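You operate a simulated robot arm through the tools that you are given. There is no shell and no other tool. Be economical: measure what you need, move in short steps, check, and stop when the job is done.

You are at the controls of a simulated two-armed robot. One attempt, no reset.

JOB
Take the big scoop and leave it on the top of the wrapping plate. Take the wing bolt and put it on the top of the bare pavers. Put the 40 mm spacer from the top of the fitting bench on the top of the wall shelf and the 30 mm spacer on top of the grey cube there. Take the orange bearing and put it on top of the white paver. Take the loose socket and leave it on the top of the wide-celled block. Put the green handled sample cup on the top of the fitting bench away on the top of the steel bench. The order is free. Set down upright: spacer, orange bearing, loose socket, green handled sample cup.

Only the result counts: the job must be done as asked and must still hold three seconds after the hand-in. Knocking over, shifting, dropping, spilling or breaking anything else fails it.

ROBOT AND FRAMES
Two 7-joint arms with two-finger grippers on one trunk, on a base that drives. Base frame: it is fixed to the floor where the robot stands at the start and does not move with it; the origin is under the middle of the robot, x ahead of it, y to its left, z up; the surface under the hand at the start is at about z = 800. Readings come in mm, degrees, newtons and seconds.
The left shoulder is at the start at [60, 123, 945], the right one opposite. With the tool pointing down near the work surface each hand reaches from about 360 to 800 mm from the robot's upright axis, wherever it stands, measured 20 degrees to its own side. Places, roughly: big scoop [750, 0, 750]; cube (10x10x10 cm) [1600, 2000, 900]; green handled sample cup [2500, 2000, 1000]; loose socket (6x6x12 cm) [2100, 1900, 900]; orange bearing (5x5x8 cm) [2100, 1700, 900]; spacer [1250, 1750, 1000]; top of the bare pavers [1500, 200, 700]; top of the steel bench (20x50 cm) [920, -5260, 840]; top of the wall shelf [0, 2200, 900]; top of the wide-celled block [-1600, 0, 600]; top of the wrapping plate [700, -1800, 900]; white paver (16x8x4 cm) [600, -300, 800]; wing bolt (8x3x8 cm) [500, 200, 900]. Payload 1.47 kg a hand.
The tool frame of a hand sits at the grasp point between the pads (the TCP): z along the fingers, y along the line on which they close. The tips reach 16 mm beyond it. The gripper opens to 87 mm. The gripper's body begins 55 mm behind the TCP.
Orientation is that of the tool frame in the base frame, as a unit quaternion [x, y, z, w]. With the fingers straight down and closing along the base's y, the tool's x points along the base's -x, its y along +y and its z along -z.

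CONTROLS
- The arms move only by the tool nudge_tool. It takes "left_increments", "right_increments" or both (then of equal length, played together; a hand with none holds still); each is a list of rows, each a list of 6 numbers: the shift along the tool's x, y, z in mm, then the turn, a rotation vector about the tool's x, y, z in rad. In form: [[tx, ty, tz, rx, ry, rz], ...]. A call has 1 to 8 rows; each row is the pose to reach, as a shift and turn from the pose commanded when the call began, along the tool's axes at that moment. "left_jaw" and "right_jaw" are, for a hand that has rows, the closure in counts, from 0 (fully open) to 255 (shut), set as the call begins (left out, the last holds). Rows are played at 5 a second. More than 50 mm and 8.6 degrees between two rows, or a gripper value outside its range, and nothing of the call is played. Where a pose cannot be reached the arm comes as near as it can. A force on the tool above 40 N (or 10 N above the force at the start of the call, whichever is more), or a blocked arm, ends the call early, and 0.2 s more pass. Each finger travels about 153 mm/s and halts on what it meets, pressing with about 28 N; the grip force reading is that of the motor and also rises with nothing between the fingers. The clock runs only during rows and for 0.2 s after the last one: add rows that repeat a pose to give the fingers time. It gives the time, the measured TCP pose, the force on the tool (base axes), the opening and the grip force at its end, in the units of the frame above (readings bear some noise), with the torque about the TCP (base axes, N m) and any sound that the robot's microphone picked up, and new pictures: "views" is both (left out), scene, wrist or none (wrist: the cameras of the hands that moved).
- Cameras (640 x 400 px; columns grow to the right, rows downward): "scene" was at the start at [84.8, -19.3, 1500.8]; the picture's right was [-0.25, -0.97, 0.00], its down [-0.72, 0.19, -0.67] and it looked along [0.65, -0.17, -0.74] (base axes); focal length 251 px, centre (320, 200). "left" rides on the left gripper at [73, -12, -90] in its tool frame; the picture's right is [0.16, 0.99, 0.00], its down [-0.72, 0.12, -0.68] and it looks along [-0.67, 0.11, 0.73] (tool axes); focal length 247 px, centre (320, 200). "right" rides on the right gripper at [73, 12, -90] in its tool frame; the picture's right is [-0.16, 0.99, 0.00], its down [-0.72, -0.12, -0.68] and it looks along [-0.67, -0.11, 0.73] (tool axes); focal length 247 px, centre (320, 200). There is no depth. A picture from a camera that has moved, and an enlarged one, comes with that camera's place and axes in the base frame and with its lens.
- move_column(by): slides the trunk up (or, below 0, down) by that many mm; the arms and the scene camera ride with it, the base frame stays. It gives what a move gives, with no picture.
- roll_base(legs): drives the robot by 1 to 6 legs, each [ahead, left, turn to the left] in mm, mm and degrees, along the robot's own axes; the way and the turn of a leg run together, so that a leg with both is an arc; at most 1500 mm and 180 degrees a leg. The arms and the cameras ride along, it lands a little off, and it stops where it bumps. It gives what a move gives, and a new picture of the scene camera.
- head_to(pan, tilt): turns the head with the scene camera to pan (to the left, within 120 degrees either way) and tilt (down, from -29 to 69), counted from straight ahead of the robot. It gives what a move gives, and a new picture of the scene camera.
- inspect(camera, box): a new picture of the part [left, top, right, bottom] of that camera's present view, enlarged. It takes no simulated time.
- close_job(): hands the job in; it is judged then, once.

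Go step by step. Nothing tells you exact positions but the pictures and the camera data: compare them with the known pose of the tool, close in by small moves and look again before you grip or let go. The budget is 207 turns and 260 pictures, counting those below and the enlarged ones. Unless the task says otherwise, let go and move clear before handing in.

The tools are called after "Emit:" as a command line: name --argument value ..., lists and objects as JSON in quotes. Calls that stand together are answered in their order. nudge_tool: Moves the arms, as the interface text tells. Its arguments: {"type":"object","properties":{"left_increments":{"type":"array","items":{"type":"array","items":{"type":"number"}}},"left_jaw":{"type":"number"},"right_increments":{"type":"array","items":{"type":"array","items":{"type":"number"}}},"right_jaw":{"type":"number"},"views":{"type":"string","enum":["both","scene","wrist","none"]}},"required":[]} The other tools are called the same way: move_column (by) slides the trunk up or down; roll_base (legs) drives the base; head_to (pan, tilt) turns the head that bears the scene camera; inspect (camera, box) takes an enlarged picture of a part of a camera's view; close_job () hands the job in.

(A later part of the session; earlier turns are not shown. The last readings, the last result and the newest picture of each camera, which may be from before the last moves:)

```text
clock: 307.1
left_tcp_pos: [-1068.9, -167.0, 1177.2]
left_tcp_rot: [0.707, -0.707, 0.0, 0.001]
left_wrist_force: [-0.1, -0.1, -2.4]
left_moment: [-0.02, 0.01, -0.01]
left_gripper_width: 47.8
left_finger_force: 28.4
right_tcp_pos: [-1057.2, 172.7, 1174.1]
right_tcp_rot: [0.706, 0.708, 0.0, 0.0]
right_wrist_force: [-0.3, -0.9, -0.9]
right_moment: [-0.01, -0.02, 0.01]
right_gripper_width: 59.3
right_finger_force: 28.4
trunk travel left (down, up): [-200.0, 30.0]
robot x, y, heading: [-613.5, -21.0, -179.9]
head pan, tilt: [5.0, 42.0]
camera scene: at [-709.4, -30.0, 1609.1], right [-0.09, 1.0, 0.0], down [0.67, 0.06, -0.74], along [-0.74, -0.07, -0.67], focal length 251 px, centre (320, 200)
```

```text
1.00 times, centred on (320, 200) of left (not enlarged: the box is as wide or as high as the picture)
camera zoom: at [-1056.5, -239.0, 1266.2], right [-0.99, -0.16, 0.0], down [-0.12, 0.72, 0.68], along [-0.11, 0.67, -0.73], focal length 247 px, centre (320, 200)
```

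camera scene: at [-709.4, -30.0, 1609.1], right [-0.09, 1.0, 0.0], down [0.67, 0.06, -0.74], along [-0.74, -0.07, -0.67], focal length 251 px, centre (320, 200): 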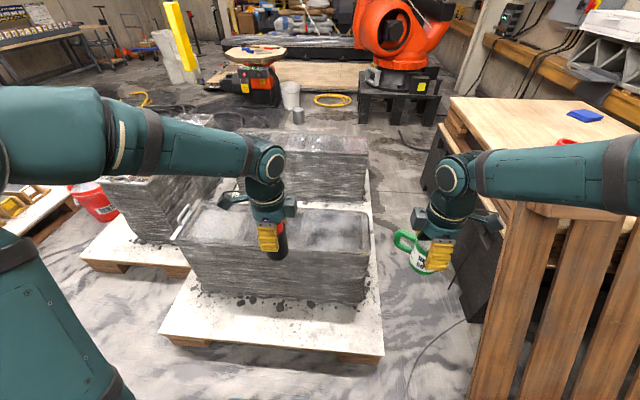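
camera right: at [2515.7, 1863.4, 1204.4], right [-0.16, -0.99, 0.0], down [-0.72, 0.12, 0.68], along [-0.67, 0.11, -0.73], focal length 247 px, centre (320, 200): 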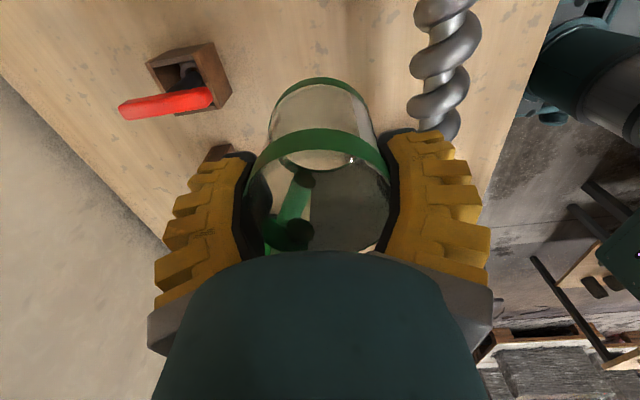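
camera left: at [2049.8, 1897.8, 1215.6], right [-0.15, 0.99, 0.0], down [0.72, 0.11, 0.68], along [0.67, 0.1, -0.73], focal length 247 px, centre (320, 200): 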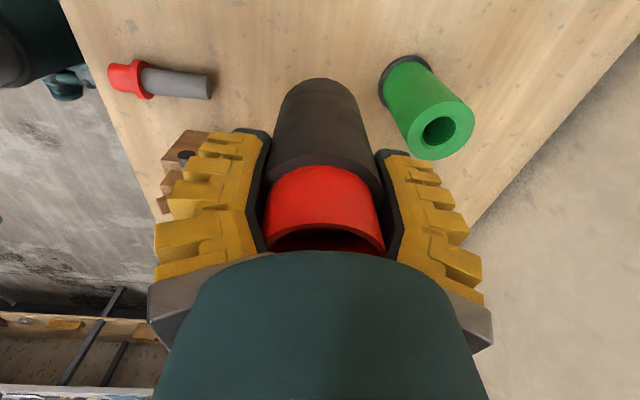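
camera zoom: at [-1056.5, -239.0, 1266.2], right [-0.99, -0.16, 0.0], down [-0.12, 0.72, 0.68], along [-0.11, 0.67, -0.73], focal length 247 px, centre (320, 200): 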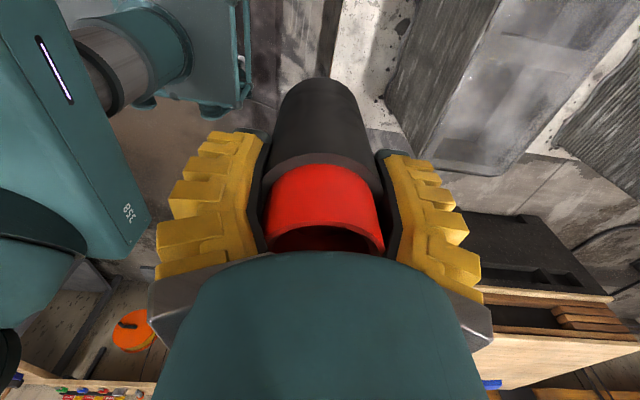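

Emit:
inspect --camera "scene" --box '[280, 190, 390, 260]'

Emit:
inspect --camera "scene" --box '[170, 130, 390, 270]'

Emit:
inspect --camera "right" --box '[0, 0, 640, 400]'

```text
5.71 times, centred on (335, 225) of scene
camera zoom: at [-709.4, -30.0, 1609.1], right [-0.09, 1.0, 0.0], down [0.67, 0.06, -0.74], along [-0.74, -0.07, -0.67], focal length 1434 px, centre (234, 57)
```

zoom: 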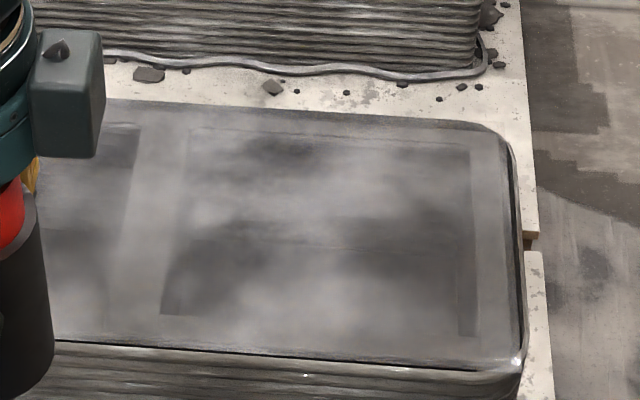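

```text
2.86 times, centred on (280, 200) of scene
camera zoom: at [-709.4, -30.0, 1609.1], right [-0.09, 1.0, 0.0], down [0.67, 0.06, -0.74], along [-0.74, -0.07, -0.67], focal length 717 px, centre (434, 200)
```

zoom: 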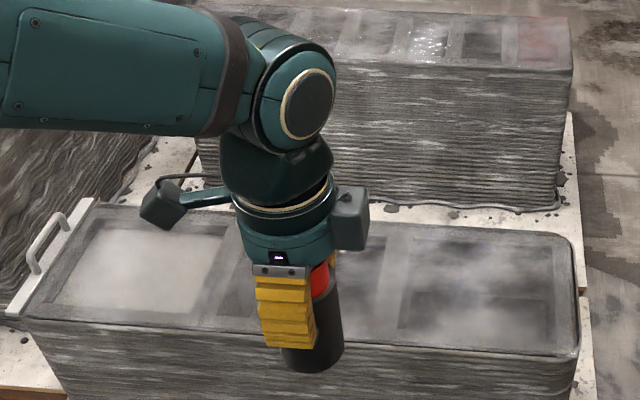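

```text
1.00 times, centred on (320, 200) of right (not enlarged: the box is as wide or as high as the picture)
camera zoom: at [-1046.2, 245.8, 1265.0], right [0.99, -0.15, 0.0], down [-0.11, -0.72, 0.68], along [-0.11, -0.67, -0.73], focal length 247 px, centre (320, 200)
```

zoom: 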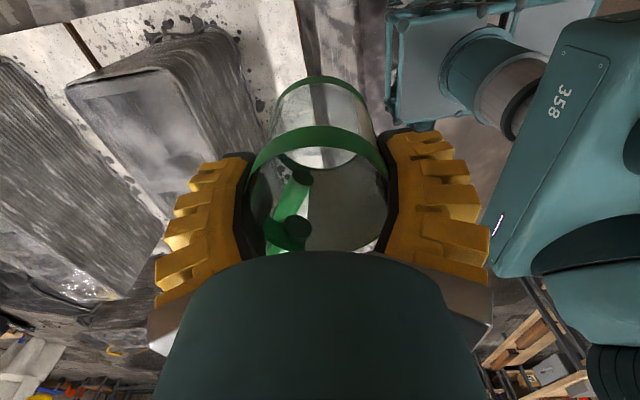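

The nearest block has three wide cells, the others more and narrower ones, so it is the wide-celled block; its top is at about z 655, near edge x ≈ -1410. I approach to arm's reach and lower the trunk.

Emit:
roll_base --legs '[[160, 0, 0]]'

Emit:
move_column --by -180

Emit:
head_to --pan 10 --tilt 50

Emit:
inspect --camera "left" --box '[0, 0, 640, 400]'

```text
clock: 308.6
left_tcp_pos: [-1229.8, -168.2, 1177.2]
left_tcp_rot: [0.709, -0.705, 0.001, -0.001]
left_wrist_force: [-0.6, 0.4, -2.3]
left_moment: [0.02, -0.01, -0.02]
left_gripper_width: 47.9
left_finger_force: 28.0
right_tcp_pos: [-1219.9, 171.7, 1174.7]
right_tcp_rot: [0.706, 0.708, 0.0, 0.001]
right_wrist_force: [-0.2, 0.3, -1.4]
right_moment: [0.02, -0.07, -0.01]
right_gripper_width: 59.2
right_finger_force: 27.9
trunk travel left (down, up): [-200.0, 30.0]
robot x, y, heading: [-774.2, -23.9, -179.8]
head pan, tilt: [5.0, 42.0]
camera scene: at [-871.7, -31.1, 1609.0], right [-0.09, 1.0, 0.0], down [0.67, 0.06, -0.74], along [-0.74, -0.07, -0.67], focal length 251 px, centre (320, 200)
```

scene: 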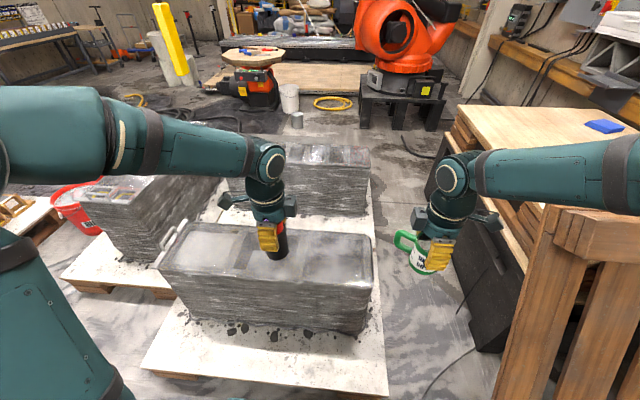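

```text
clock: 310.6
left_tcp_pos: [-1228.9, -169.1, 996.2]
left_tcp_rot: [0.709, -0.705, 0.001, -0.001]
left_wrist_force: [0.0, -0.9, -2.4]
left_moment: [0.0, -0.02, 0.0]
left_gripper_width: 47.9
left_finger_force: 28.0
right_tcp_pos: [-1219.2, 171.4, 995.7]
right_tcp_rot: [0.705, 0.71, 0.0, 0.0]
right_wrist_force: [-0.8, 0.5, -1.1]
right_moment: [0.0, 0.01, 0.0]
right_gripper_width: 59.2
right_finger_force: 28.4
trunk travel left (down, up): [-20.0, 210.0]
robot x, y, heading: [-775.8, -24.6, -179.8]
head pan, tilt: [5.0, 42.0]
```

```text
clock: 311.3
left_tcp_pos: [-1228.1, -169.2, 997.5]
left_tcp_rot: [0.709, -0.705, 0.001, 0.0]
left_wrist_force: [0.6, 0.1, -3.3]
left_moment: [0.0, -0.02, 0.0]
left_gripper_width: 48.2
left_finger_force: 28.3
right_tcp_pos: [-1220.2, 171.0, 995.4]
right_tcp_rot: [0.705, 0.709, 0.0, 0.0]
right_wrist_force: [0.6, 0.7, -0.9]
right_moment: [0.02, -0.03, -0.02]
right_gripper_width: 59.1
right_finger_force: 27.8
trunk travel left (down, up): [-20.0, 210.0]
robot x, y, heading: [-775.3, -26.0, -179.3]
head pan, tilt: [10.0, 50.0]
camera scene: at [-862.9, -37.1, 1417.9], right [-0.18, 0.98, 0.0], down [0.75, 0.14, -0.64], along [-0.63, -0.12, -0.77], focal length 251 px, centre (320, 200)
```

scene: 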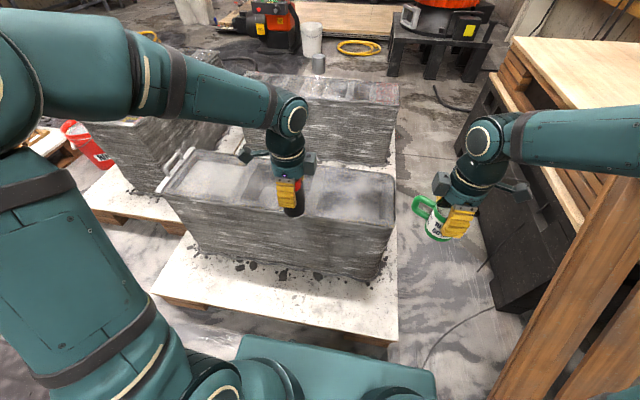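

```text
1.00 times, centred on (320, 200) of left (not enlarged: the box is as wide or as high as the picture)
camera zoom: at [-1216.8, -241.0, 1086.1], right [-0.99, -0.16, 0.0], down [-0.12, 0.72, 0.68], along [-0.11, 0.67, -0.73], focal length 247 px, centre (320, 200)
```

zoom: 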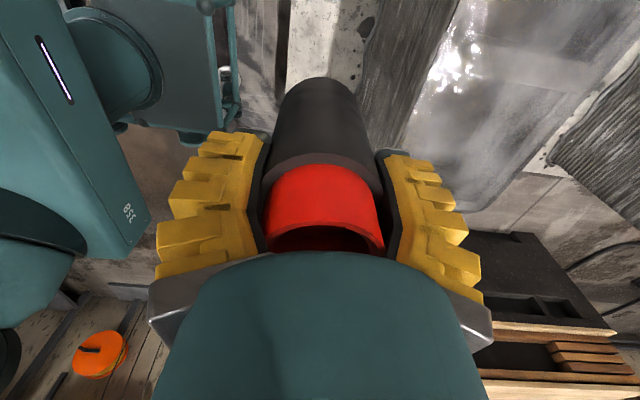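

Emit:
inspect --camera "scene" --box '[150, 130, 410, 290]'

Emit:
inspect --camera "left" --box '[380, 0, 640, 220]'

```text
2.46 times, centred on (280, 210) of scene
camera zoom: at [-862.9, -37.1, 1417.9], right [-0.18, 0.98, 0.0], down [0.75, 0.14, -0.64], along [-0.63, -0.12, -0.77], focal length 618 px, centre (418, 175)
```

zoom: 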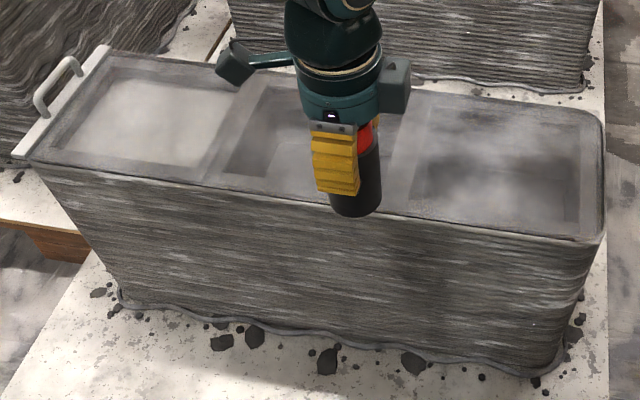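

```text
1.82 times, centred on (510, 110) of left
camera zoom: at [-1216.8, -241.0, 1086.1], right [-0.99, -0.16, 0.0], down [-0.12, 0.72, 0.68], along [-0.11, 0.67, -0.73], focal length 449 px, centre (-26, 364)
```

zoom: 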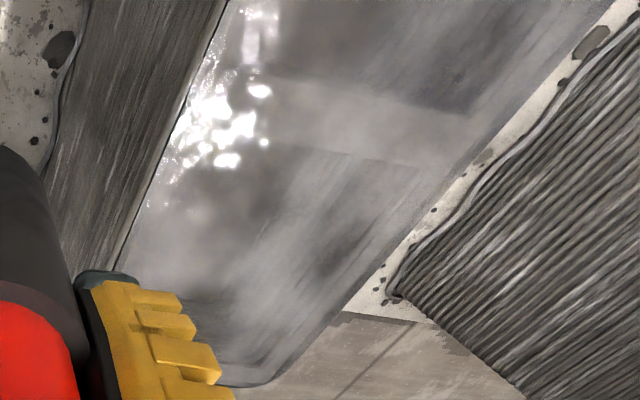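

A clear flat cover over the cells; the wall between the middle and right cells passes about (-1500, -190), top z ≈ 630. I move the left hand above it.

Emit:
nudge_tool --left_increments '[[3, 42, 15, 0, 0, 0], [6, 84, 30, 0, 0, 0], [9, 126, 45, 0, 0, 0], [12, 168, 60, 0, 0, 0], [15, 210, 75, 0, 0, 0], [20, 252, 95, 0, 0, 0], [21, 272, 130, 0, 0, 0], [21, 272, 170, 0, 0, 0]]'

Emit:
inspect --camera "scene" --box '[200, 110, 400, 250]'

```text
clock: 313.1
left_tcp_pos: [-1503.0, -194.1, 826.6]
left_tcp_rot: [0.709, -0.705, 0.001, -0.001]
left_wrist_force: [1.5, 0.2, -2.7]
left_moment: [-0.03, 0.01, 0.0]
left_gripper_width: 48.2
left_finger_force: 28.1
right_tcp_pos: [-1219.9, 170.6, 994.6]
right_tcp_rot: [0.705, 0.709, 0.001, 0.001]
right_wrist_force: [-1.3, -0.4, -1.2]
right_moment: [-0.02, 0.01, 0.03]
right_gripper_width: 59.1
right_finger_force: 27.9
trunk travel left (down, up): [-20.0, 210.0]
robot x, y, heading: [-773.3, -24.9, -179.9]
head pan, tilt: [10.0, 50.0]
camera scene: at [-863.5, -37.2, 1417.8], right [-0.18, 0.98, 0.0], down [0.75, 0.14, -0.64], along [-0.63, -0.12, -0.77], focal length 251 px, centre (320, 200)
camera left: at [-1490.4, -265.9, 917.1], right [-0.99, -0.16, 0.0], down [-0.12, 0.72, 0.68], along [-0.11, 0.67, -0.73], focal length 247 px, centre (320, 200)
```

scene: 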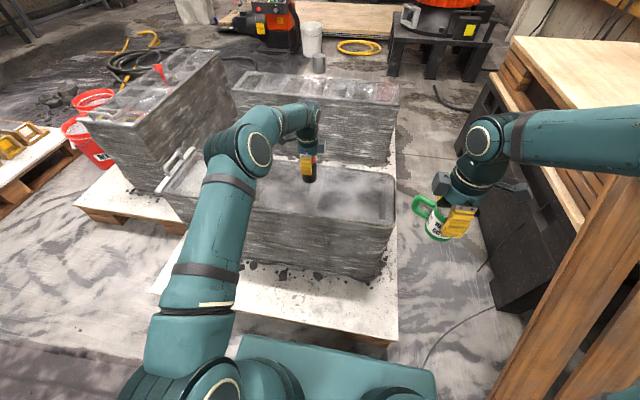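
left: 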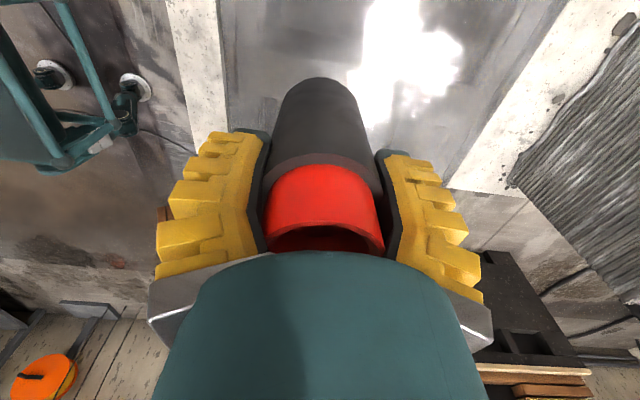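

```text
2.86 times, centred on (300, 180) of scene
camera zoom: at [-863.5, -37.2, 1417.8], right [-0.18, 0.98, 0.0], down [0.75, 0.14, -0.64], along [-0.63, -0.12, -0.77], focal length 717 px, centre (377, 257)
```

zoom: 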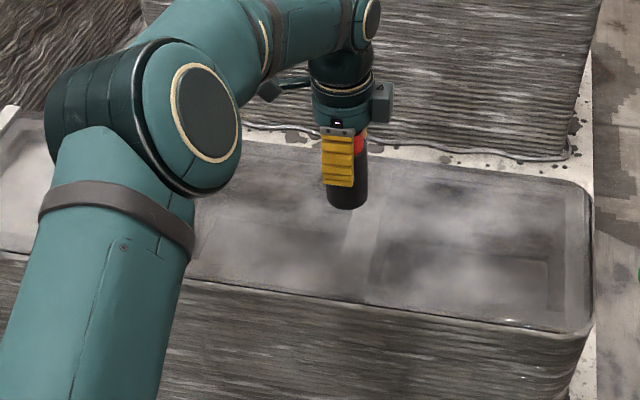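

Emit:
nudge_tool --left_increments '[[0, 0, 40, 0, 0, 0], [0, 0, 80, 0, 0, 0], [0, 0, 85, 0, 0, 0], [0, 0, 90, 0, 0, 0], [0, 0, 95, 0, 0, 0], [0, 0, 95, 0, 0, 0]]' --views "none"

Emit:
inspect --camera "scene" --box '[240, 130, 400, 240]'

```text
clock: 314.5
left_tcp_pos: [-1501.1, -192.0, 731.4]
left_tcp_rot: [0.709, -0.705, 0.0, 0.0]
left_wrist_force: [-0.6, -0.1, -3.3]
left_moment: [-0.03, 0.03, 0.02]
left_gripper_width: 48.2
left_finger_force: 28.0
right_tcp_pos: [-1218.9, 170.7, 994.6]
right_tcp_rot: [0.705, 0.709, 0.0, 0.0]
right_wrist_force: [0.1, 0.0, -0.8]
right_moment: [0.02, -0.03, -0.01]
right_gripper_width: 59.3
right_finger_force: 28.0
trunk travel left (down, up): [-20.0, 210.0]
robot x, y, heading: [-777.0, -25.3, -179.4]
head pan, tilt: [10.0, 50.0]
```

```text
3.64 times, centred on (320, 185) of scene
camera zoom: at [-863.0, -37.1, 1417.8], right [-0.18, 0.98, 0.0], down [0.75, 0.14, -0.64], along [-0.63, -0.12, -0.77], focal length 912 px, centre (320, 254)
```

zoom: 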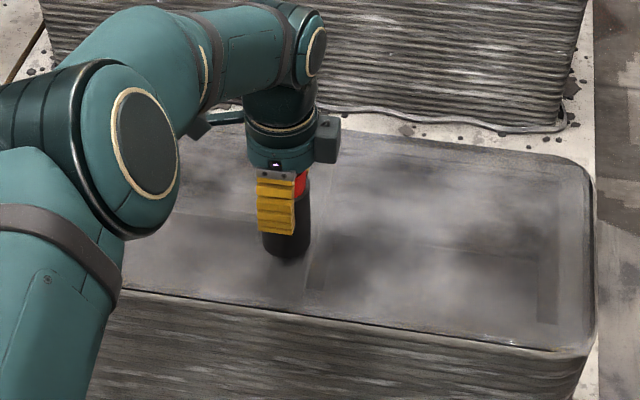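

Emit:
nudge_tool --left_increments '[[-15, 0, 0, 0, 0, 0], [-28, 0, 0, 0, 0, 0], [-28, 0, 4, 0, 0, 0], [-28, 0, 8, 0, 0, 0], [-28, 0, 12, 0, 0, 0], [-28, 0, 12, 0, 0, 0]]' --views "none"

Emit:
inspect --camera "scene" --box '[260, 150, 360, 230]'

```text
clock: 315.9
left_tcp_pos: [-1502.7, -164.0, 720.3]
left_tcp_rot: [0.709, -0.706, -0.001, 0.001]
left_wrist_force: [0.0, 0.0, 1.3]
left_moment: [-0.05, 0.1, 0.04]
left_gripper_width: 48.3
left_finger_force: 28.1
right_tcp_pos: [-1218.4, 172.0, 995.2]
right_tcp_rot: [0.705, 0.71, -0.001, 0.0]
right_wrist_force: [0.2, 0.3, -1.3]
right_moment: [0.0, 0.03, 0.01]
right_gripper_width: 59.1
right_finger_force: 27.8
trunk travel left (down, up): [-20.0, 210.0]
robot x, y, heading: [-775.9, -21.0, -179.7]
head pan, tilt: [10.0, 50.0]
```

```text
5.00 times, centred on (310, 190) of scene
camera zoom: at [-862.6, -37.0, 1417.9], right [-0.18, 0.98, 0.0], down [0.75, 0.14, -0.64], along [-0.63, -0.12, -0.77], focal length 1255 px, centre (370, 250)
```

zoom: 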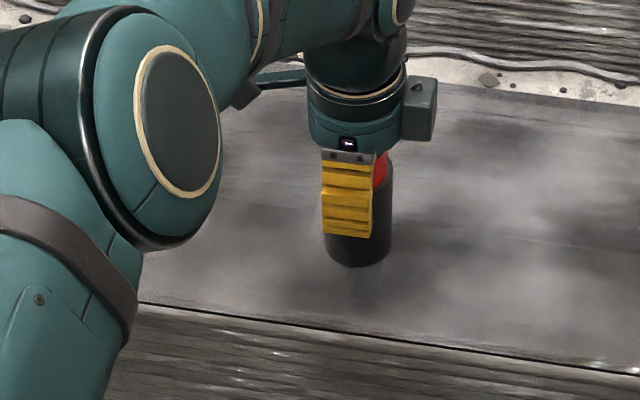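

Contact has begun at z 720. I press down 2 mm more to seat it.

Emit:
nudge_tool --left_increments '[[0, 0, 2, 0, 0, 0], [0, 0, 3, 0, 0, 0], [0, 0, 3, 0, 0, 0]]' --views "none"

```text
clock: 316.7
left_tcp_pos: [-1501.2, -164.4, 721.8]
left_tcp_rot: [0.709, -0.705, -0.003, 0.002]
left_wrist_force: [-1.1, -2.6, 28.2]
left_moment: [0.15, -0.28, 0.0]
left_gripper_width: 48.1
left_finger_force: 28.1
right_tcp_pos: [-1217.1, 171.0, 996.7]
right_tcp_rot: [0.704, 0.71, -0.001, -0.001]
right_wrist_force: [-0.5, 0.2, -1.1]
right_moment: [-0.01, -0.03, 0.01]
right_gripper_width: 58.6
right_finger_force: 27.9
trunk travel left (down, up): [-20.0, 210.0]
robot x, y, heading: [-775.1, -22.1, -179.7]
head pan, tilt: [10.0, 50.0]
```

Firmly seated. I ease off and release.

Emit:
nudge_tool --left_increments '[[0, 0, -2, 0, 0, 0], [0, 0, -3, 0, 0, 0]]' --views "none"

Emit:
nudge_tool --left_increments '[[0, 0, 0, 0, 0, 0], [0, 0, 0, 0, 0, 0], [0, 0, 0, 0, 0, 0]]' --left_jaw 0 --views "wrist"

Emit:
nudge_tool --left_increments '[[0, 0, -15, 0, 0, 0], [0, 0, -50, 0, 0, 0], [0, 0, -95, 0, 0, 0], [0, 0, -140, 0, 0, 0], [0, 0, -185, 0, 0, 0], [0, -40, -210, 0, 0, 0], [0, -85, -230, 0, 0, 0], [0, -130, -250, 0, 0, 0]]' --views "none"

Emit:
inspect --camera "scene" --box '[220, 130, 400, 250]'

```text
clock: 317.3
left_tcp_pos: [-1500.2, -163.1, 721.1]
left_tcp_rot: [0.709, -0.705, -0.001, 0.001]
left_wrist_force: [-6.0, -3.2, 16.3]
left_moment: [-0.08, 0.68, 0.08]
left_gripper_width: 47.9
left_finger_force: 28.1
right_tcp_pos: [-1219.5, 170.6, 994.7]
right_tcp_rot: [0.706, 0.709, 0.0, 0.0]
right_wrist_force: [0.3, 0.5, -1.6]
right_moment: [0.05, -0.03, 0.04]
right_gripper_width: 58.9
right_finger_force: 28.4
trunk travel left (down, up): [-20.0, 210.0]
robot x, y, heading: [-774.1, -25.3, -179.7]
head pan, tilt: [10.0, 50.0]
```

```text
clock: 318.1
left_tcp_pos: [-1500.6, -163.2, 717.9]
left_tcp_rot: [0.709, -0.705, 0.0, -0.001]
left_wrist_force: [0.1, 0.2, 0.3]
left_moment: [0.04, -0.02, -0.02]
left_gripper_width: 87.1
left_finger_force: 0.1
right_tcp_pos: [-1219.0, 171.0, 995.7]
right_tcp_rot: [0.705, 0.71, -0.001, -0.001]
right_wrist_force: [-1.1, 0.5, -1.5]
right_moment: [0.05, -0.01, 0.01]
right_gripper_width: 59.1
right_finger_force: 28.3
trunk travel left (down, up): [-20.0, 210.0]
robot x, y, heading: [-775.2, -22.9, -179.9]
head pan, tilt: [10.0, 50.0]
camera left: at [-1488.0, -235.3, 808.6], right [-0.99, -0.16, 0.0], down [-0.12, 0.72, 0.68], along [-0.11, 0.67, -0.73], focal length 247 px, centre (320, 200)
```

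left: 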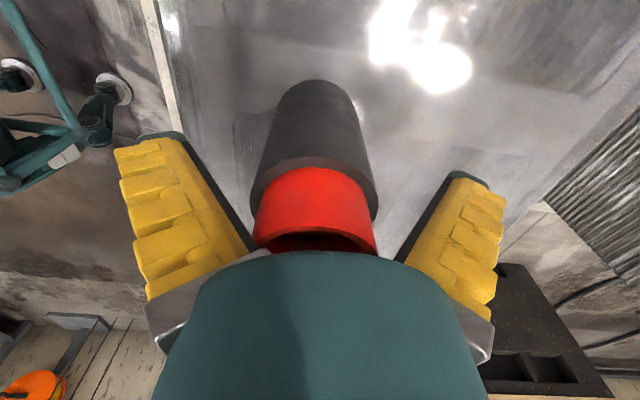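

```text
clock: 319.9
left_tcp_pos: [-1366.2, -165.1, 971.7]
left_tcp_rot: [0.708, -0.706, -0.001, 0.0]
left_wrist_force: [-0.1, 1.0, 0.1]
left_moment: [-0.01, 0.03, -0.01]
left_gripper_width: 86.9
left_finger_force: 0.0
right_tcp_pos: [-1219.0, 171.3, 995.6]
right_tcp_rot: [0.706, 0.709, 0.0, 0.0]
right_wrist_force: [-0.2, -1.0, -1.5]
right_moment: [-0.01, 0.05, 0.01]
right_gripper_width: 58.8
right_finger_force: 28.2
trunk travel left (down, up): [-20.0, 210.0]
robot x, y, heading: [-773.4, -26.6, -179.7]
head pan, tilt: [10.0, 50.0]
```

```text
3.33 times, centred on (310, 190) of scene
camera zoom: at [-861.3, -37.2, 1418.0], right [-0.18, 0.98, 0.0], down [0.75, 0.14, -0.64], along [-0.63, -0.12, -0.77], focal length 836 px, centre (353, 233)
```

zoom: 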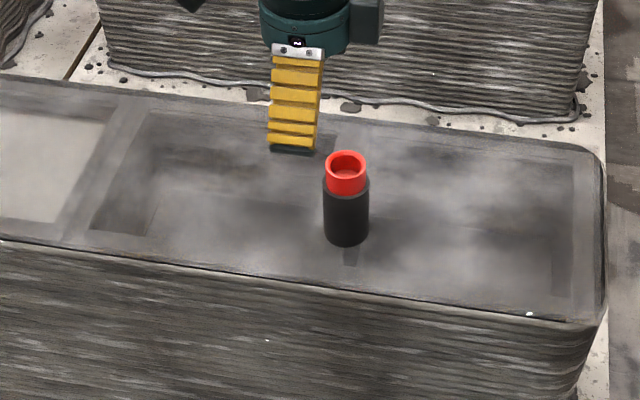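

The socket stands on the wide-celled block. Now the cup goes to the steel bench far to the right; I raise the trunk, back off, turn to face -y and drive along the lane.

Emit:
move_column --by 120

Emit:
roll_base --legs '[[-500, 0, 0], [0, 0, 90]]'

Emit:
head_to --pan 0 --tilt 20

```text
clock: 321.4
left_tcp_pos: [-1368.1, -165.1, 1090.2]
left_tcp_rot: [0.709, -0.705, 0.0, 0.0]
left_wrist_force: [0.7, -0.4, -0.1]
left_moment: [0.0, 0.03, 0.01]
left_gripper_width: 87.0
left_finger_force: 0.1
right_tcp_pos: [-1219.3, 170.9, 1114.5]
right_tcp_rot: [0.705, 0.709, 0.0, 0.0]
right_wrist_force: [-0.1, -0.1, -1.8]
right_moment: [0.03, -0.01, 0.02]
right_gripper_width: 58.7
right_finger_force: 28.3
trunk travel left (down, up): [-140.0, 90.0]
robot x, y, heading: [-773.4, -21.3, -179.5]
head pan, tilt: [10.0, 50.0]
```

```text
clock: 328.1
left_tcp_pos: [-147.3, -612.9, 1090.8]
left_tcp_rot: [1.0, 0.006, 0.0, 0.0]
left_wrist_force: [0.4, 0.1, 0.0]
left_moment: [-0.02, 0.0, 0.03]
left_gripper_width: 87.0
left_finger_force: 0.0
right_tcp_pos: [-482.4, -464.7, 1115.0]
right_tcp_rot: [-0.006, 1.0, 0.001, 0.0]
right_wrist_force: [0.1, -0.3, -0.8]
right_moment: [-0.04, 0.01, -0.01]
right_gripper_width: 58.7
right_finger_force: 27.9
trunk travel left (down, up): [-140.0, 90.0]
robot x, y, heading: [-294.1, -19.8, -89.4]
head pan, tilt: [10.0, 50.0]
camera scene: at [-279.0, -105.3, 1537.8], right [-0.98, -0.19, 0.0], down [-0.14, 0.75, -0.64], along [0.12, -0.63, -0.77], focal length 251 px, centre (320, 200)
```

scene: 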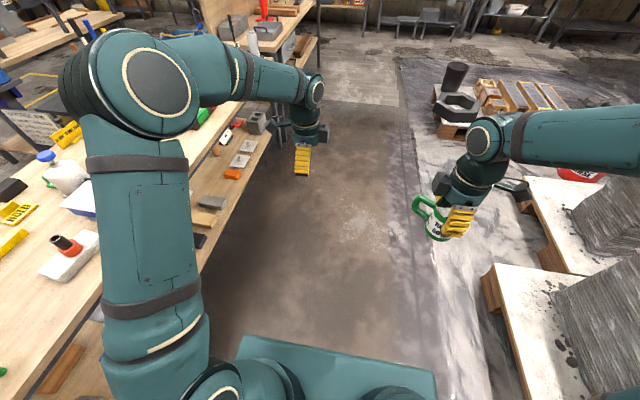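

```text
clock: 329.0
left_tcp_pos: [-148.1, -613.6, 1091.3]
left_tcp_rot: [1.0, 0.007, 0.0, 0.0]
left_wrist_force: [1.0, 1.0, 0.4]
left_moment: [-0.02, 0.05, -0.03]
left_gripper_width: 87.0
left_finger_force: 0.1
right_tcp_pos: [-483.8, -465.2, 1115.3]
right_tcp_rot: [-0.006, 1.0, 0.0, 0.0]
right_wrist_force: [0.7, 0.7, -0.9]
right_moment: [0.01, 0.04, -0.02]
right_gripper_width: 58.9
right_finger_force: 28.1
trunk travel left (down, up): [-140.0, 90.0]
robot x, y, heading: [-291.3, -20.3, -89.5]
head pan, tilt: [0.0, 20.0]
camera scene: at [-292.3, -122.7, 1583.4], right [-1.0, -0.01, 0.0], down [0.0, 0.34, -0.94], along [0.01, -0.94, -0.34], focal length 251 px, centre (320, 200)
```

scene: 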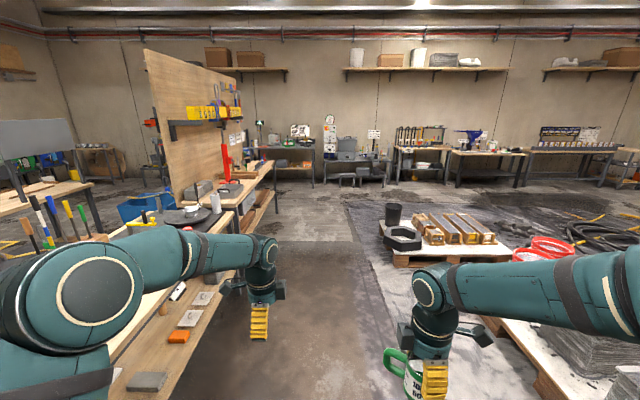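

The steel bench is at the far wall near column 263–290. I drive down the lane in stages.

Emit:
roll_base --legs '[[1450, 0, -0.5], [1450, 0, 0]]'

```text
clock: 343.0
left_tcp_pos: [-14.8, -3501.0, 1090.2]
left_tcp_rot: [0.999, 0.04, 0.0, 0.001]
left_wrist_force: [0.4, -0.7, 0.3]
left_moment: [0.03, -0.01, 0.02]
left_gripper_width: 87.1
left_finger_force: 0.0
right_tcp_pos: [-362.6, -3377.5, 1115.3]
right_tcp_rot: [-0.04, 0.999, -0.001, 0.0]
right_wrist_force: [-0.6, -0.6, -1.6]
right_moment: [-0.02, 0.01, 0.01]
right_gripper_width: 58.5
right_finger_force: 28.3
trunk travel left (down, up): [-140.0, 90.0]
robot x, y, heading: [-199.3, -2920.9, -85.3]
head pan, tilt: [0.0, 20.0]
camera scene: at [-193.9, -3022.7, 1583.4], right [-1.0, -0.08, 0.0], down [-0.03, 0.34, -0.94], along [0.08, -0.94, -0.34], focal length 251 px, centre (320, 200)
```

scene: 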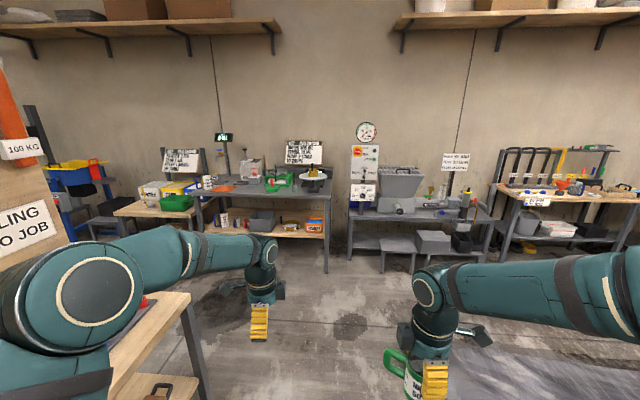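

The steel bench with the sign and scale is ahead to the left. I straighten up, drive on past the end of the work bench and look.

Emit:
roll_base --legs '[[0, 0, -4.7], [1400, 0, 0], [0, 900, 0]]'

Emit:
head_to --pan -5 --tilt 35

```text
clock: 357.9
left_tcp_pos: [834.3, -4852.7, 1091.1]
left_tcp_rot: [1.0, 0.011, 0.001, 0.001]
left_wrist_force: [0.1, 0.4, 0.3]
left_moment: [0.02, 0.01, -0.01]
left_gripper_width: 87.1
left_finger_force: 0.0
right_tcp_pos: [495.4, -4708.8, 1113.8]
right_tcp_rot: [-0.013, 1.0, 0.001, 0.001]
right_wrist_force: [0.4, 0.6, -0.8]
right_moment: [0.01, 0.06, 0.0]
right_gripper_width: 57.9
right_finger_force: 28.3
trunk travel left (down, up): [-140.0, 90.0]
robot x, y, heading: [681.4, -4260.6, -88.4]
head pan, tilt: [0.0, 20.0]
camera scene: at [683.0, -4364.1, 1583.4], right [-1.0, -0.03, 0.0], down [-0.01, 0.34, -0.94], along [0.02, -0.94, -0.34], focal length 251 px, centre (320, 200)
```

scene: 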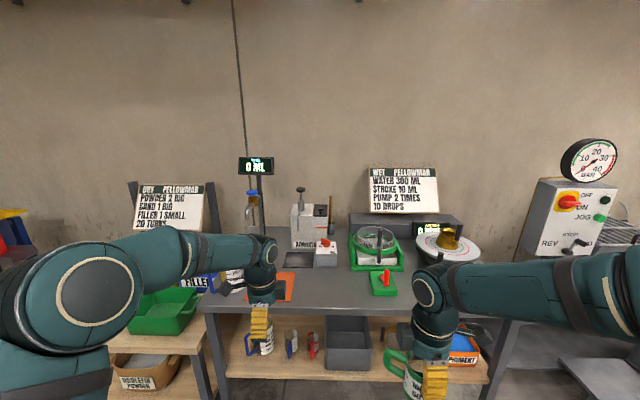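

```text
clock: 358.7
left_tcp_pos: [835.2, -4852.4, 1090.5]
left_tcp_rot: [1.0, 0.012, 0.0, 0.001]
left_wrist_force: [-0.9, 0.7, -0.6]
left_moment: [-0.02, -0.02, 0.0]
left_gripper_width: 87.2
left_finger_force: 0.1
right_tcp_pos: [496.4, -4708.0, 1115.4]
right_tcp_rot: [-0.013, 1.0, 0.0, 0.0]
right_wrist_force: [0.2, 0.4, -0.5]
right_moment: [-0.04, 0.01, 0.0]
right_gripper_width: 58.1
right_finger_force: 28.1
trunk travel left (down, up): [-140.0, 90.0]
robot x, y, heading: [682.5, -4257.7, -88.4]
head pan, tilt: [-5.0, 35.0]
camera scene: at [675.1, -4358.9, 1559.6], right [-1.0, 0.06, 0.0], down [0.04, 0.57, -0.82], along [-0.05, -0.82, -0.57], focal length 251 px, centre (320, 200)
```

scene: 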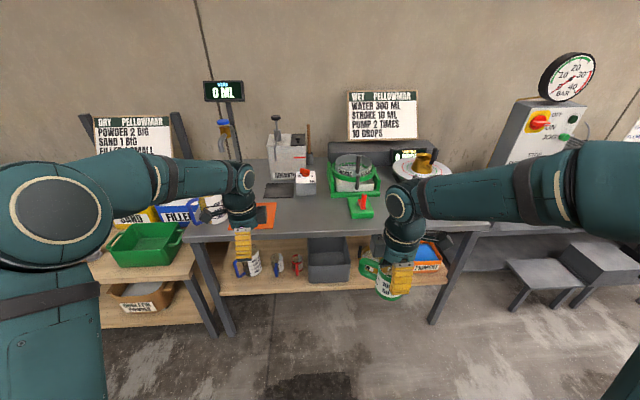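

Emit:
nudge_tool --left_increments '[[30, -40, 0, 0, 0, 0], [60, -80, 0, 0, 0, 0], [90, -120, 0, 0, 0, 0], [120, -160, -10, 0, 0, 0], [130, -200, -20, 0, 0, 0]]' --views "none"

Emit:
head_to --pan 5 --tilt 35

Emit:
inspect --camera "scene" --box '[210, 150, 450, 290]'

```text
refused: row 4 steps farther than a row can; nothing moved
```

```text
clock: 359.4
left_tcp_pos: [836.2, -4851.5, 1091.3]
left_tcp_rot: [1.0, 0.012, -0.001, -0.001]
left_wrist_force: [-0.8, 0.5, -0.7]
left_moment: [0.0, -0.02, 0.0]
left_gripper_width: 87.0
left_finger_force: 0.1
right_tcp_pos: [497.0, -4710.4, 1114.5]
right_tcp_rot: [-0.013, 1.0, 0.001, 0.0]
right_wrist_force: [0.0, -0.4, -1.5]
right_moment: [0.0, -0.02, -0.01]
right_gripper_width: 58.3
right_finger_force: 27.8
trunk travel left (down, up): [-140.0, 90.0]
robot x, y, heading: [681.7, -4262.3, -88.3]
head pan, tilt: [5.0, 35.0]
camera scene: at [690.4, -4358.5, 1559.6], right [-0.99, -0.11, 0.0], down [-0.06, 0.57, -0.82], along [0.09, -0.81, -0.57], focal length 251 px, centre (320, 200)
```

scene: 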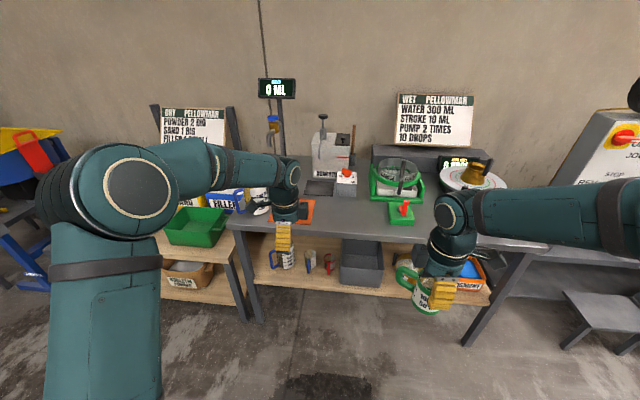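

```text
2.67 times, centred on (330, 220) of scene
camera zoom: at [690.4, -4358.5, 1559.6], right [-0.99, -0.11, 0.0], down [-0.06, 0.57, -0.82], along [0.09, -0.81, -0.57], focal length 669 px, centre (293, 147)
```

zoom: 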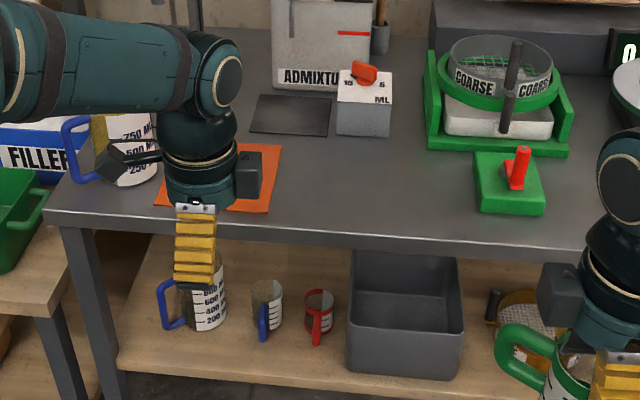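

The free strip of the steel top is around (715, -5270), between the orange mat and the green pad. I pull the left hand back and drive closer so that the right hand reaches it.

Emit:
nudge_tool --left_increments '[[0, -45, 0, 0, 0, 0], [0, -90, -10, 0, 0, 0], [0, -135, -20, 0, 0, 0], [0, -180, -30, 0, 0, 0], [0, -220, -40, 0, 0, 0]]' --views "none"

Emit:
roll_base --legs '[[0, 210, -1.7], [340, 0, 0]]'

Emit:
head_to --pan -5 --tilt 48

```text
clock: 360.6
left_tcp_pos: [830.4, -4632.8, 1131.4]
left_tcp_rot: [1.0, 0.013, 0.0, 0.0]
left_wrist_force: [0.8, -0.3, 0.0]
left_moment: [0.01, -0.01, 0.02]
left_gripper_width: 87.0
left_finger_force: 0.1
right_tcp_pos: [495.9, -4708.2, 1114.3]
right_tcp_rot: [-0.013, 1.0, 0.0, 0.0]
right_wrist_force: [-0.8, 0.4, -1.0]
right_moment: [0.01, 0.02, 0.02]
right_gripper_width: 57.9
right_finger_force: 27.7
trunk travel left (down, up): [-140.0, 90.0]
robot x, y, heading: [681.4, -4262.4, -88.7]
head pan, tilt: [5.0, 35.0]
```

```text
clock: 364.9
left_tcp_pos: [1029.7, -4972.3, 1130.6]
left_tcp_rot: [1.0, 0.002, 0.0, -0.001]
left_wrist_force: [0.0, -0.6, -0.5]
left_moment: [0.05, 0.02, 0.0]
left_gripper_width: 87.0
left_finger_force: 0.1
right_tcp_pos: [693.5, -5042.6, 1114.0]
right_tcp_rot: [-0.001, 1.0, 0.001, 0.0]
right_wrist_force: [-0.1, 0.7, -1.4]
right_moment: [0.02, 0.02, -0.03]
right_gripper_width: 57.9
right_finger_force: 28.3
trunk travel left (down, up): [-140.0, 90.0]
robot x, y, heading: [888.3, -4598.2, -90.1]
head pan, tilt: [5.0, 35.0]
camera scene: at [896.4, -4695.6, 1559.5], right [-1.0, -0.09, 0.0], down [-0.05, 0.57, -0.82], along [0.07, -0.82, -0.57], focal length 251 px, centre (320, 200)
```

scene: 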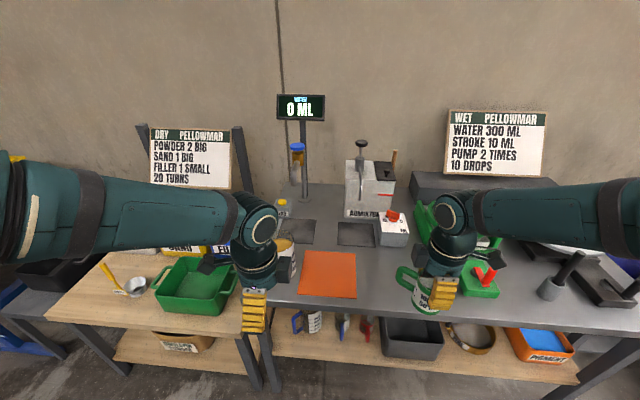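

```text
clock: 365.6
left_tcp_pos: [1029.4, -4971.6, 1130.9]
left_tcp_rot: [1.0, 0.001, 0.0, 0.0]
left_wrist_force: [0.0, -1.3, 0.4]
left_moment: [-0.02, 0.0, -0.03]
left_gripper_width: 86.9
left_finger_force: 0.1
right_tcp_pos: [695.4, -5040.2, 1114.3]
right_tcp_rot: [-0.003, 1.0, 0.0, -0.001]
right_wrist_force: [0.7, -0.4, -1.2]
right_moment: [-0.01, 0.0, 0.02]
right_gripper_width: 58.0
right_finger_force: 27.9
trunk travel left (down, up): [-140.0, 90.0]
robot x, y, heading: [891.5, -4595.4, -90.0]
head pan, tilt: [-5.0, 48.0]
camera scene: at [881.8, -4685.3, 1540.6], right [-1.0, 0.08, 0.0], down [0.06, 0.74, -0.67], along [-0.06, -0.67, -0.74], focal length 251 px, centre (320, 200)
```

scene: 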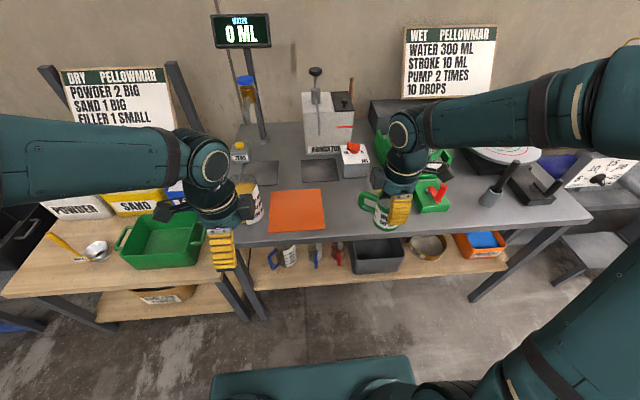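

I move the cup over the free spot and lower part way.

Emit:
nudge_tool --right_increments '[[-2, -45, 0, 0, 0, 0], [-4, -90, 0, 0, 0, 0], [-6, -135, 0, 0, 0, 0], [-8, -180, 0, 0, 0, 0], [-10, -215, 20, 0, 0, 0], [-10, -228, 60, 0, 0, 0], [-10, -228, 105, 0, 0, 0], [-10, -228, 150, 0, 0, 0]]'

Emit:
inspect --camera "scene" --box '[260, 130, 460, 260]'

```text
clock: 367.4
left_tcp_pos: [1029.6, -4973.9, 1130.8]
left_tcp_rot: [1.0, 0.002, 0.0, -0.001]
left_wrist_force: [-0.1, -0.3, 0.2]
left_moment: [0.02, -0.02, 0.01]
left_gripper_width: 86.9
left_finger_force: 0.0
right_tcp_pos: [708.8, -5268.7, 963.7]
right_tcp_rot: [-0.002, 1.0, 0.001, 0.0]
right_wrist_force: [0.5, -0.1, -1.2]
right_moment: [0.0, 0.0, -0.01]
right_gripper_width: 57.8
right_finger_force: 28.2
trunk travel left (down, up): [-140.0, 90.0]
robot x, y, heading: [888.9, -4600.6, -89.9]
head pan, tilt: [-5.0, 48.0]
camera scene: at [881.7, -4686.5, 1540.5], right [-1.0, 0.08, 0.0], down [0.06, 0.74, -0.67], along [-0.06, -0.67, -0.74], focal length 251 px, centre (320, 200)
camera right: at [635.8, -5257.3, 1054.2], right [0.15, 0.99, 0.0], down [0.72, -0.11, 0.68], along [0.67, -0.1, -0.73], focal length 247 px, centre (320, 200)
```

scene: 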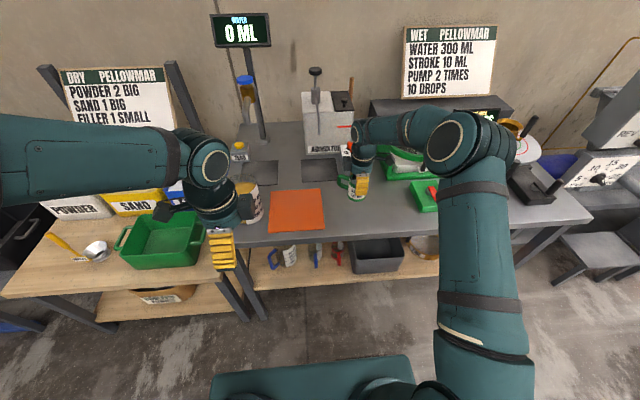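
right: 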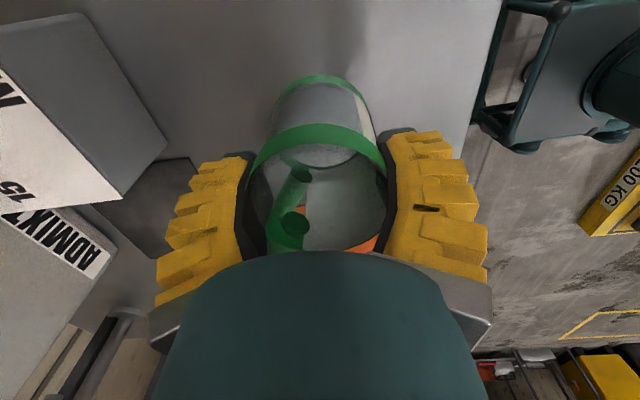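

```text
3.08 times, centred on (360, 195) of scene
camera zoom: at [881.7, -4686.5, 1540.5], right [-1.0, 0.08, 0.0], down [0.06, 0.74, -0.67], along [-0.06, -0.67, -0.74], focal length 772 px, centre (197, 215)
```

zoom: 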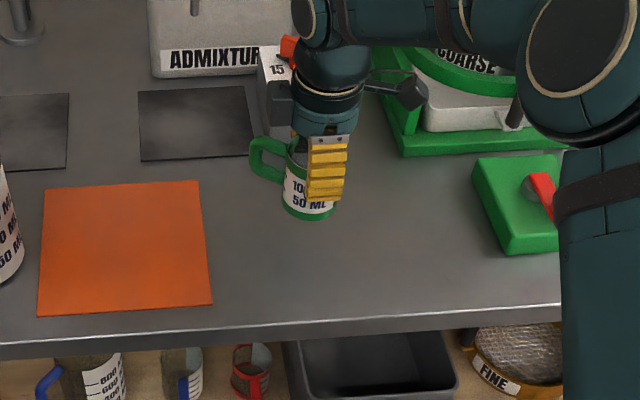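

The spot is clear. I lower on.

Emit:
nudge_tool --right_increments '[[0, 0, 25, 0, 0, 0], [0, 0, 40, 0, 0, 0], [0, 0, 45, 0, 0, 0], [0, 0, 49, 0, 0, 0], [0, 0, 53, 0, 0, 0], [0, 0, 53, 0, 0, 0]]' --views "none"

Emit:
inspect --camera "scene" --box '[310, 160, 410, 230]'

```text
clock: 368.8
left_tcp_pos: [1030.2, -4972.2, 1131.1]
left_tcp_rot: [1.0, 0.003, 0.0, 0.001]
left_wrist_force: [-0.2, -0.5, -0.5]
left_moment: [-0.02, -0.02, -0.01]
left_gripper_width: 87.1
left_finger_force: 0.1
right_tcp_pos: [706.7, -5267.2, 911.7]
right_tcp_rot: [-0.001, 1.0, -0.001, 0.0]
right_wrist_force: [-0.2, 1.0, -0.9]
right_moment: [0.0, 0.03, -0.03]
right_gripper_width: 57.7
right_finger_force: 27.5
trunk travel left (down, up): [-140.0, 90.0]
robot x, y, heading: [889.9, -4597.9, -89.8]
head pan, tilt: [-5.0, 48.0]
```

```text
5.71 times, centred on (360, 195) of scene
camera zoom: at [881.8, -4685.5, 1540.6], right [-1.0, 0.08, 0.0], down [0.06, 0.74, -0.67], along [-0.06, -0.67, -0.74], focal length 1434 px, centre (91, 229)
```

zoom: 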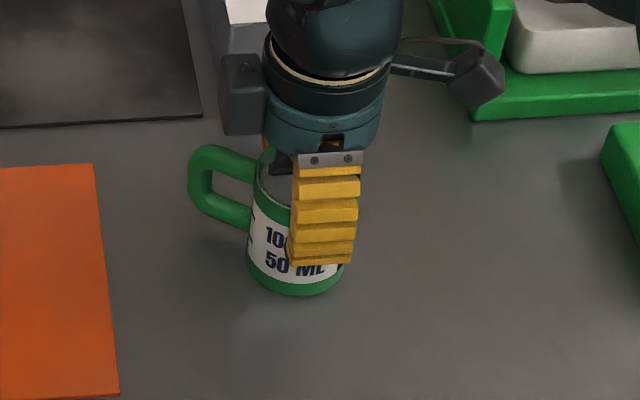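

Emit:
nudge_tool --right_increments '[[0, 0, 3, 0, 0, 0], [0, 0, 6, 0, 0, 0], [0, 0, 8, 0, 0, 0], [0, 0, 8, 0, 0, 0]]' --views "none"

```text
clock: 369.8
left_tcp_pos: [1029.8, -4969.6, 1131.5]
left_tcp_rot: [1.0, 0.001, 0.0, 0.001]
left_wrist_force: [0.1, 0.5, -0.2]
left_moment: [-0.02, -0.06, 0.02]
left_gripper_width: 86.9
left_finger_force: 0.0
right_tcp_pos: [706.0, -5267.3, 906.3]
right_tcp_rot: [-0.003, 1.0, -0.002, 0.0]
right_wrist_force: [0.6, 2.1, 23.6]
right_moment: [0.04, -0.01, 0.06]
right_gripper_width: 59.4
right_finger_force: 27.9
trunk travel left (down, up): [-140.0, 90.0]
robot x, y, heading: [888.2, -4597.9, -89.9]
head pan, tilt: [-5.0, 48.0]
```

The cup stands on the bench (contact at z ≈ 906). I ease, open and rise.

Emit:
nudge_tool --right_increments '[[0, 0, -1.5, 0, 0, 0], [0, 0, -2, 0, 0, 0]]' --views "none"

Emit:
nudge_tool --right_increments '[[0, 0, 0, 0, 0, 0], [0, 0, 0, 0, 0, 0], [0, 0, 0, 0, 0, 0]]' --right_jaw 0 --views "wrist"

```text
clock: 370.4
left_tcp_pos: [1029.7, -4970.4, 1131.3]
left_tcp_rot: [1.0, 0.003, 0.0, 0.001]
left_wrist_force: [-0.8, -0.4, -0.4]
left_moment: [-0.04, -0.01, -0.01]
left_gripper_width: 86.8
left_finger_force: 0.1
right_tcp_pos: [706.6, -5268.3, 905.3]
right_tcp_rot: [-0.002, 1.0, 0.0, -0.001]
right_wrist_force: [0.9, 3.3, 14.0]
right_moment: [-0.18, -0.04, 0.02]
right_gripper_width: 59.0
right_finger_force: 28.0
trunk travel left (down, up): [-140.0, 90.0]
robot x, y, heading: [890.3, -4597.7, -89.7]
head pan, tilt: [-5.0, 48.0]
```

```text
clock: 371.2
left_tcp_pos: [1030.1, -4972.2, 1130.2]
left_tcp_rot: [1.0, 0.003, 0.0, 0.0]
left_wrist_force: [0.8, 0.1, -0.2]
left_moment: [-0.03, 0.03, -0.02]
left_gripper_width: 86.6
left_finger_force: 0.1
right_tcp_pos: [706.6, -5268.8, 905.1]
right_tcp_rot: [-0.003, 1.0, 0.0, -0.001]
right_wrist_force: [-0.6, -0.2, 0.1]
right_moment: [0.01, 0.0, 0.02]
right_gripper_width: 87.1
right_finger_force: 0.1
trunk travel left (down, up): [-140.0, 90.0]
robot x, y, heading: [889.6, -4592.5, -89.9]
head pan, tilt: [-5.0, 48.0]
camera right: at [633.2, -5257.9, 995.2], right [0.15, 0.99, 0.0], down [0.72, -0.11, 0.68], along [0.67, -0.1, -0.73], focal length 247 px, centre (320, 200)
```

right: 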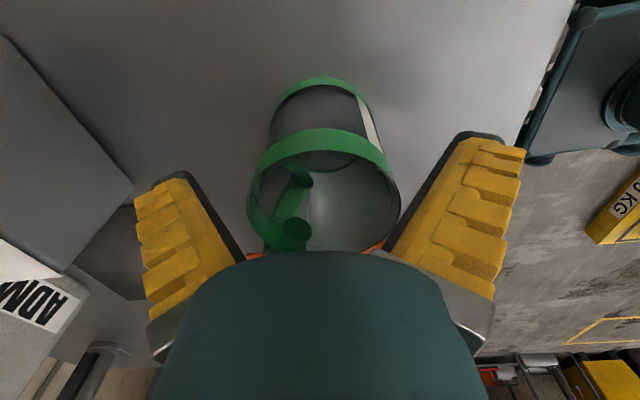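

Emit:
nudge_tool --right_increments '[[0, 0, -15, 0, 0, 0], [0, 0, -45, 0, 0, 0], [0, 0, -90, 0, 0, 0], [0, 0, -135, 0, 0, 0], [0, 0, -180, 0, 0, 0], [0, 45, -190, 0, 0, 0], [0, 90, -190, 0, 0, 0], [0, 135, -190, 0, 0, 0]]' --views "none"

Emit:
inspect --camera "scene" --box '[240, 120, 460, 260]'

```text
clock: 373.0
left_tcp_pos: [1028.6, -4970.9, 1131.3]
left_tcp_rot: [1.0, 0.002, 0.0, 0.001]
left_wrist_force: [0.4, 0.5, 0.5]
left_moment: [0.0, -0.05, 0.01]
left_gripper_width: 87.2
left_finger_force: 0.0
right_tcp_pos: [705.6, -5133.1, 1097.6]
right_tcp_rot: [-0.002, 1.0, 0.0, -0.001]
right_wrist_force: [-0.5, 0.5, -0.2]
right_moment: [0.0, 0.02, 0.0]
right_gripper_width: 86.7
right_finger_force: 0.1
trunk travel left (down, up): [-140.0, 90.0]
robot x, y, heading: [888.0, -4597.8, -89.8]
head pan, tilt: [-5.0, 48.0]
```

```text
2.86 times, centred on (350, 190) of scene
camera zoom: at [881.7, -4683.5, 1540.7], right [-1.0, 0.08, 0.0], down [0.06, 0.74, -0.67], along [-0.06, -0.67, -0.74], focal length 717 px, centre (234, 229)
```

zoom: 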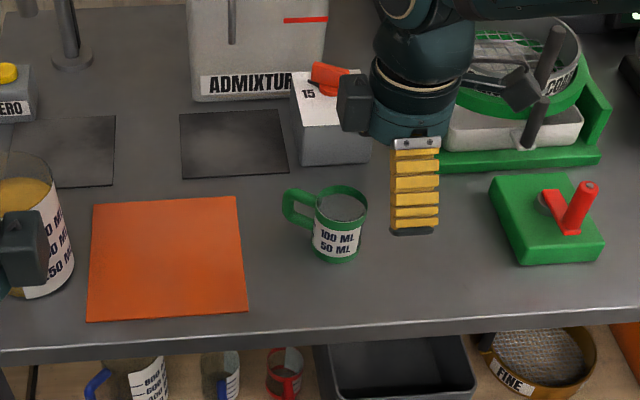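

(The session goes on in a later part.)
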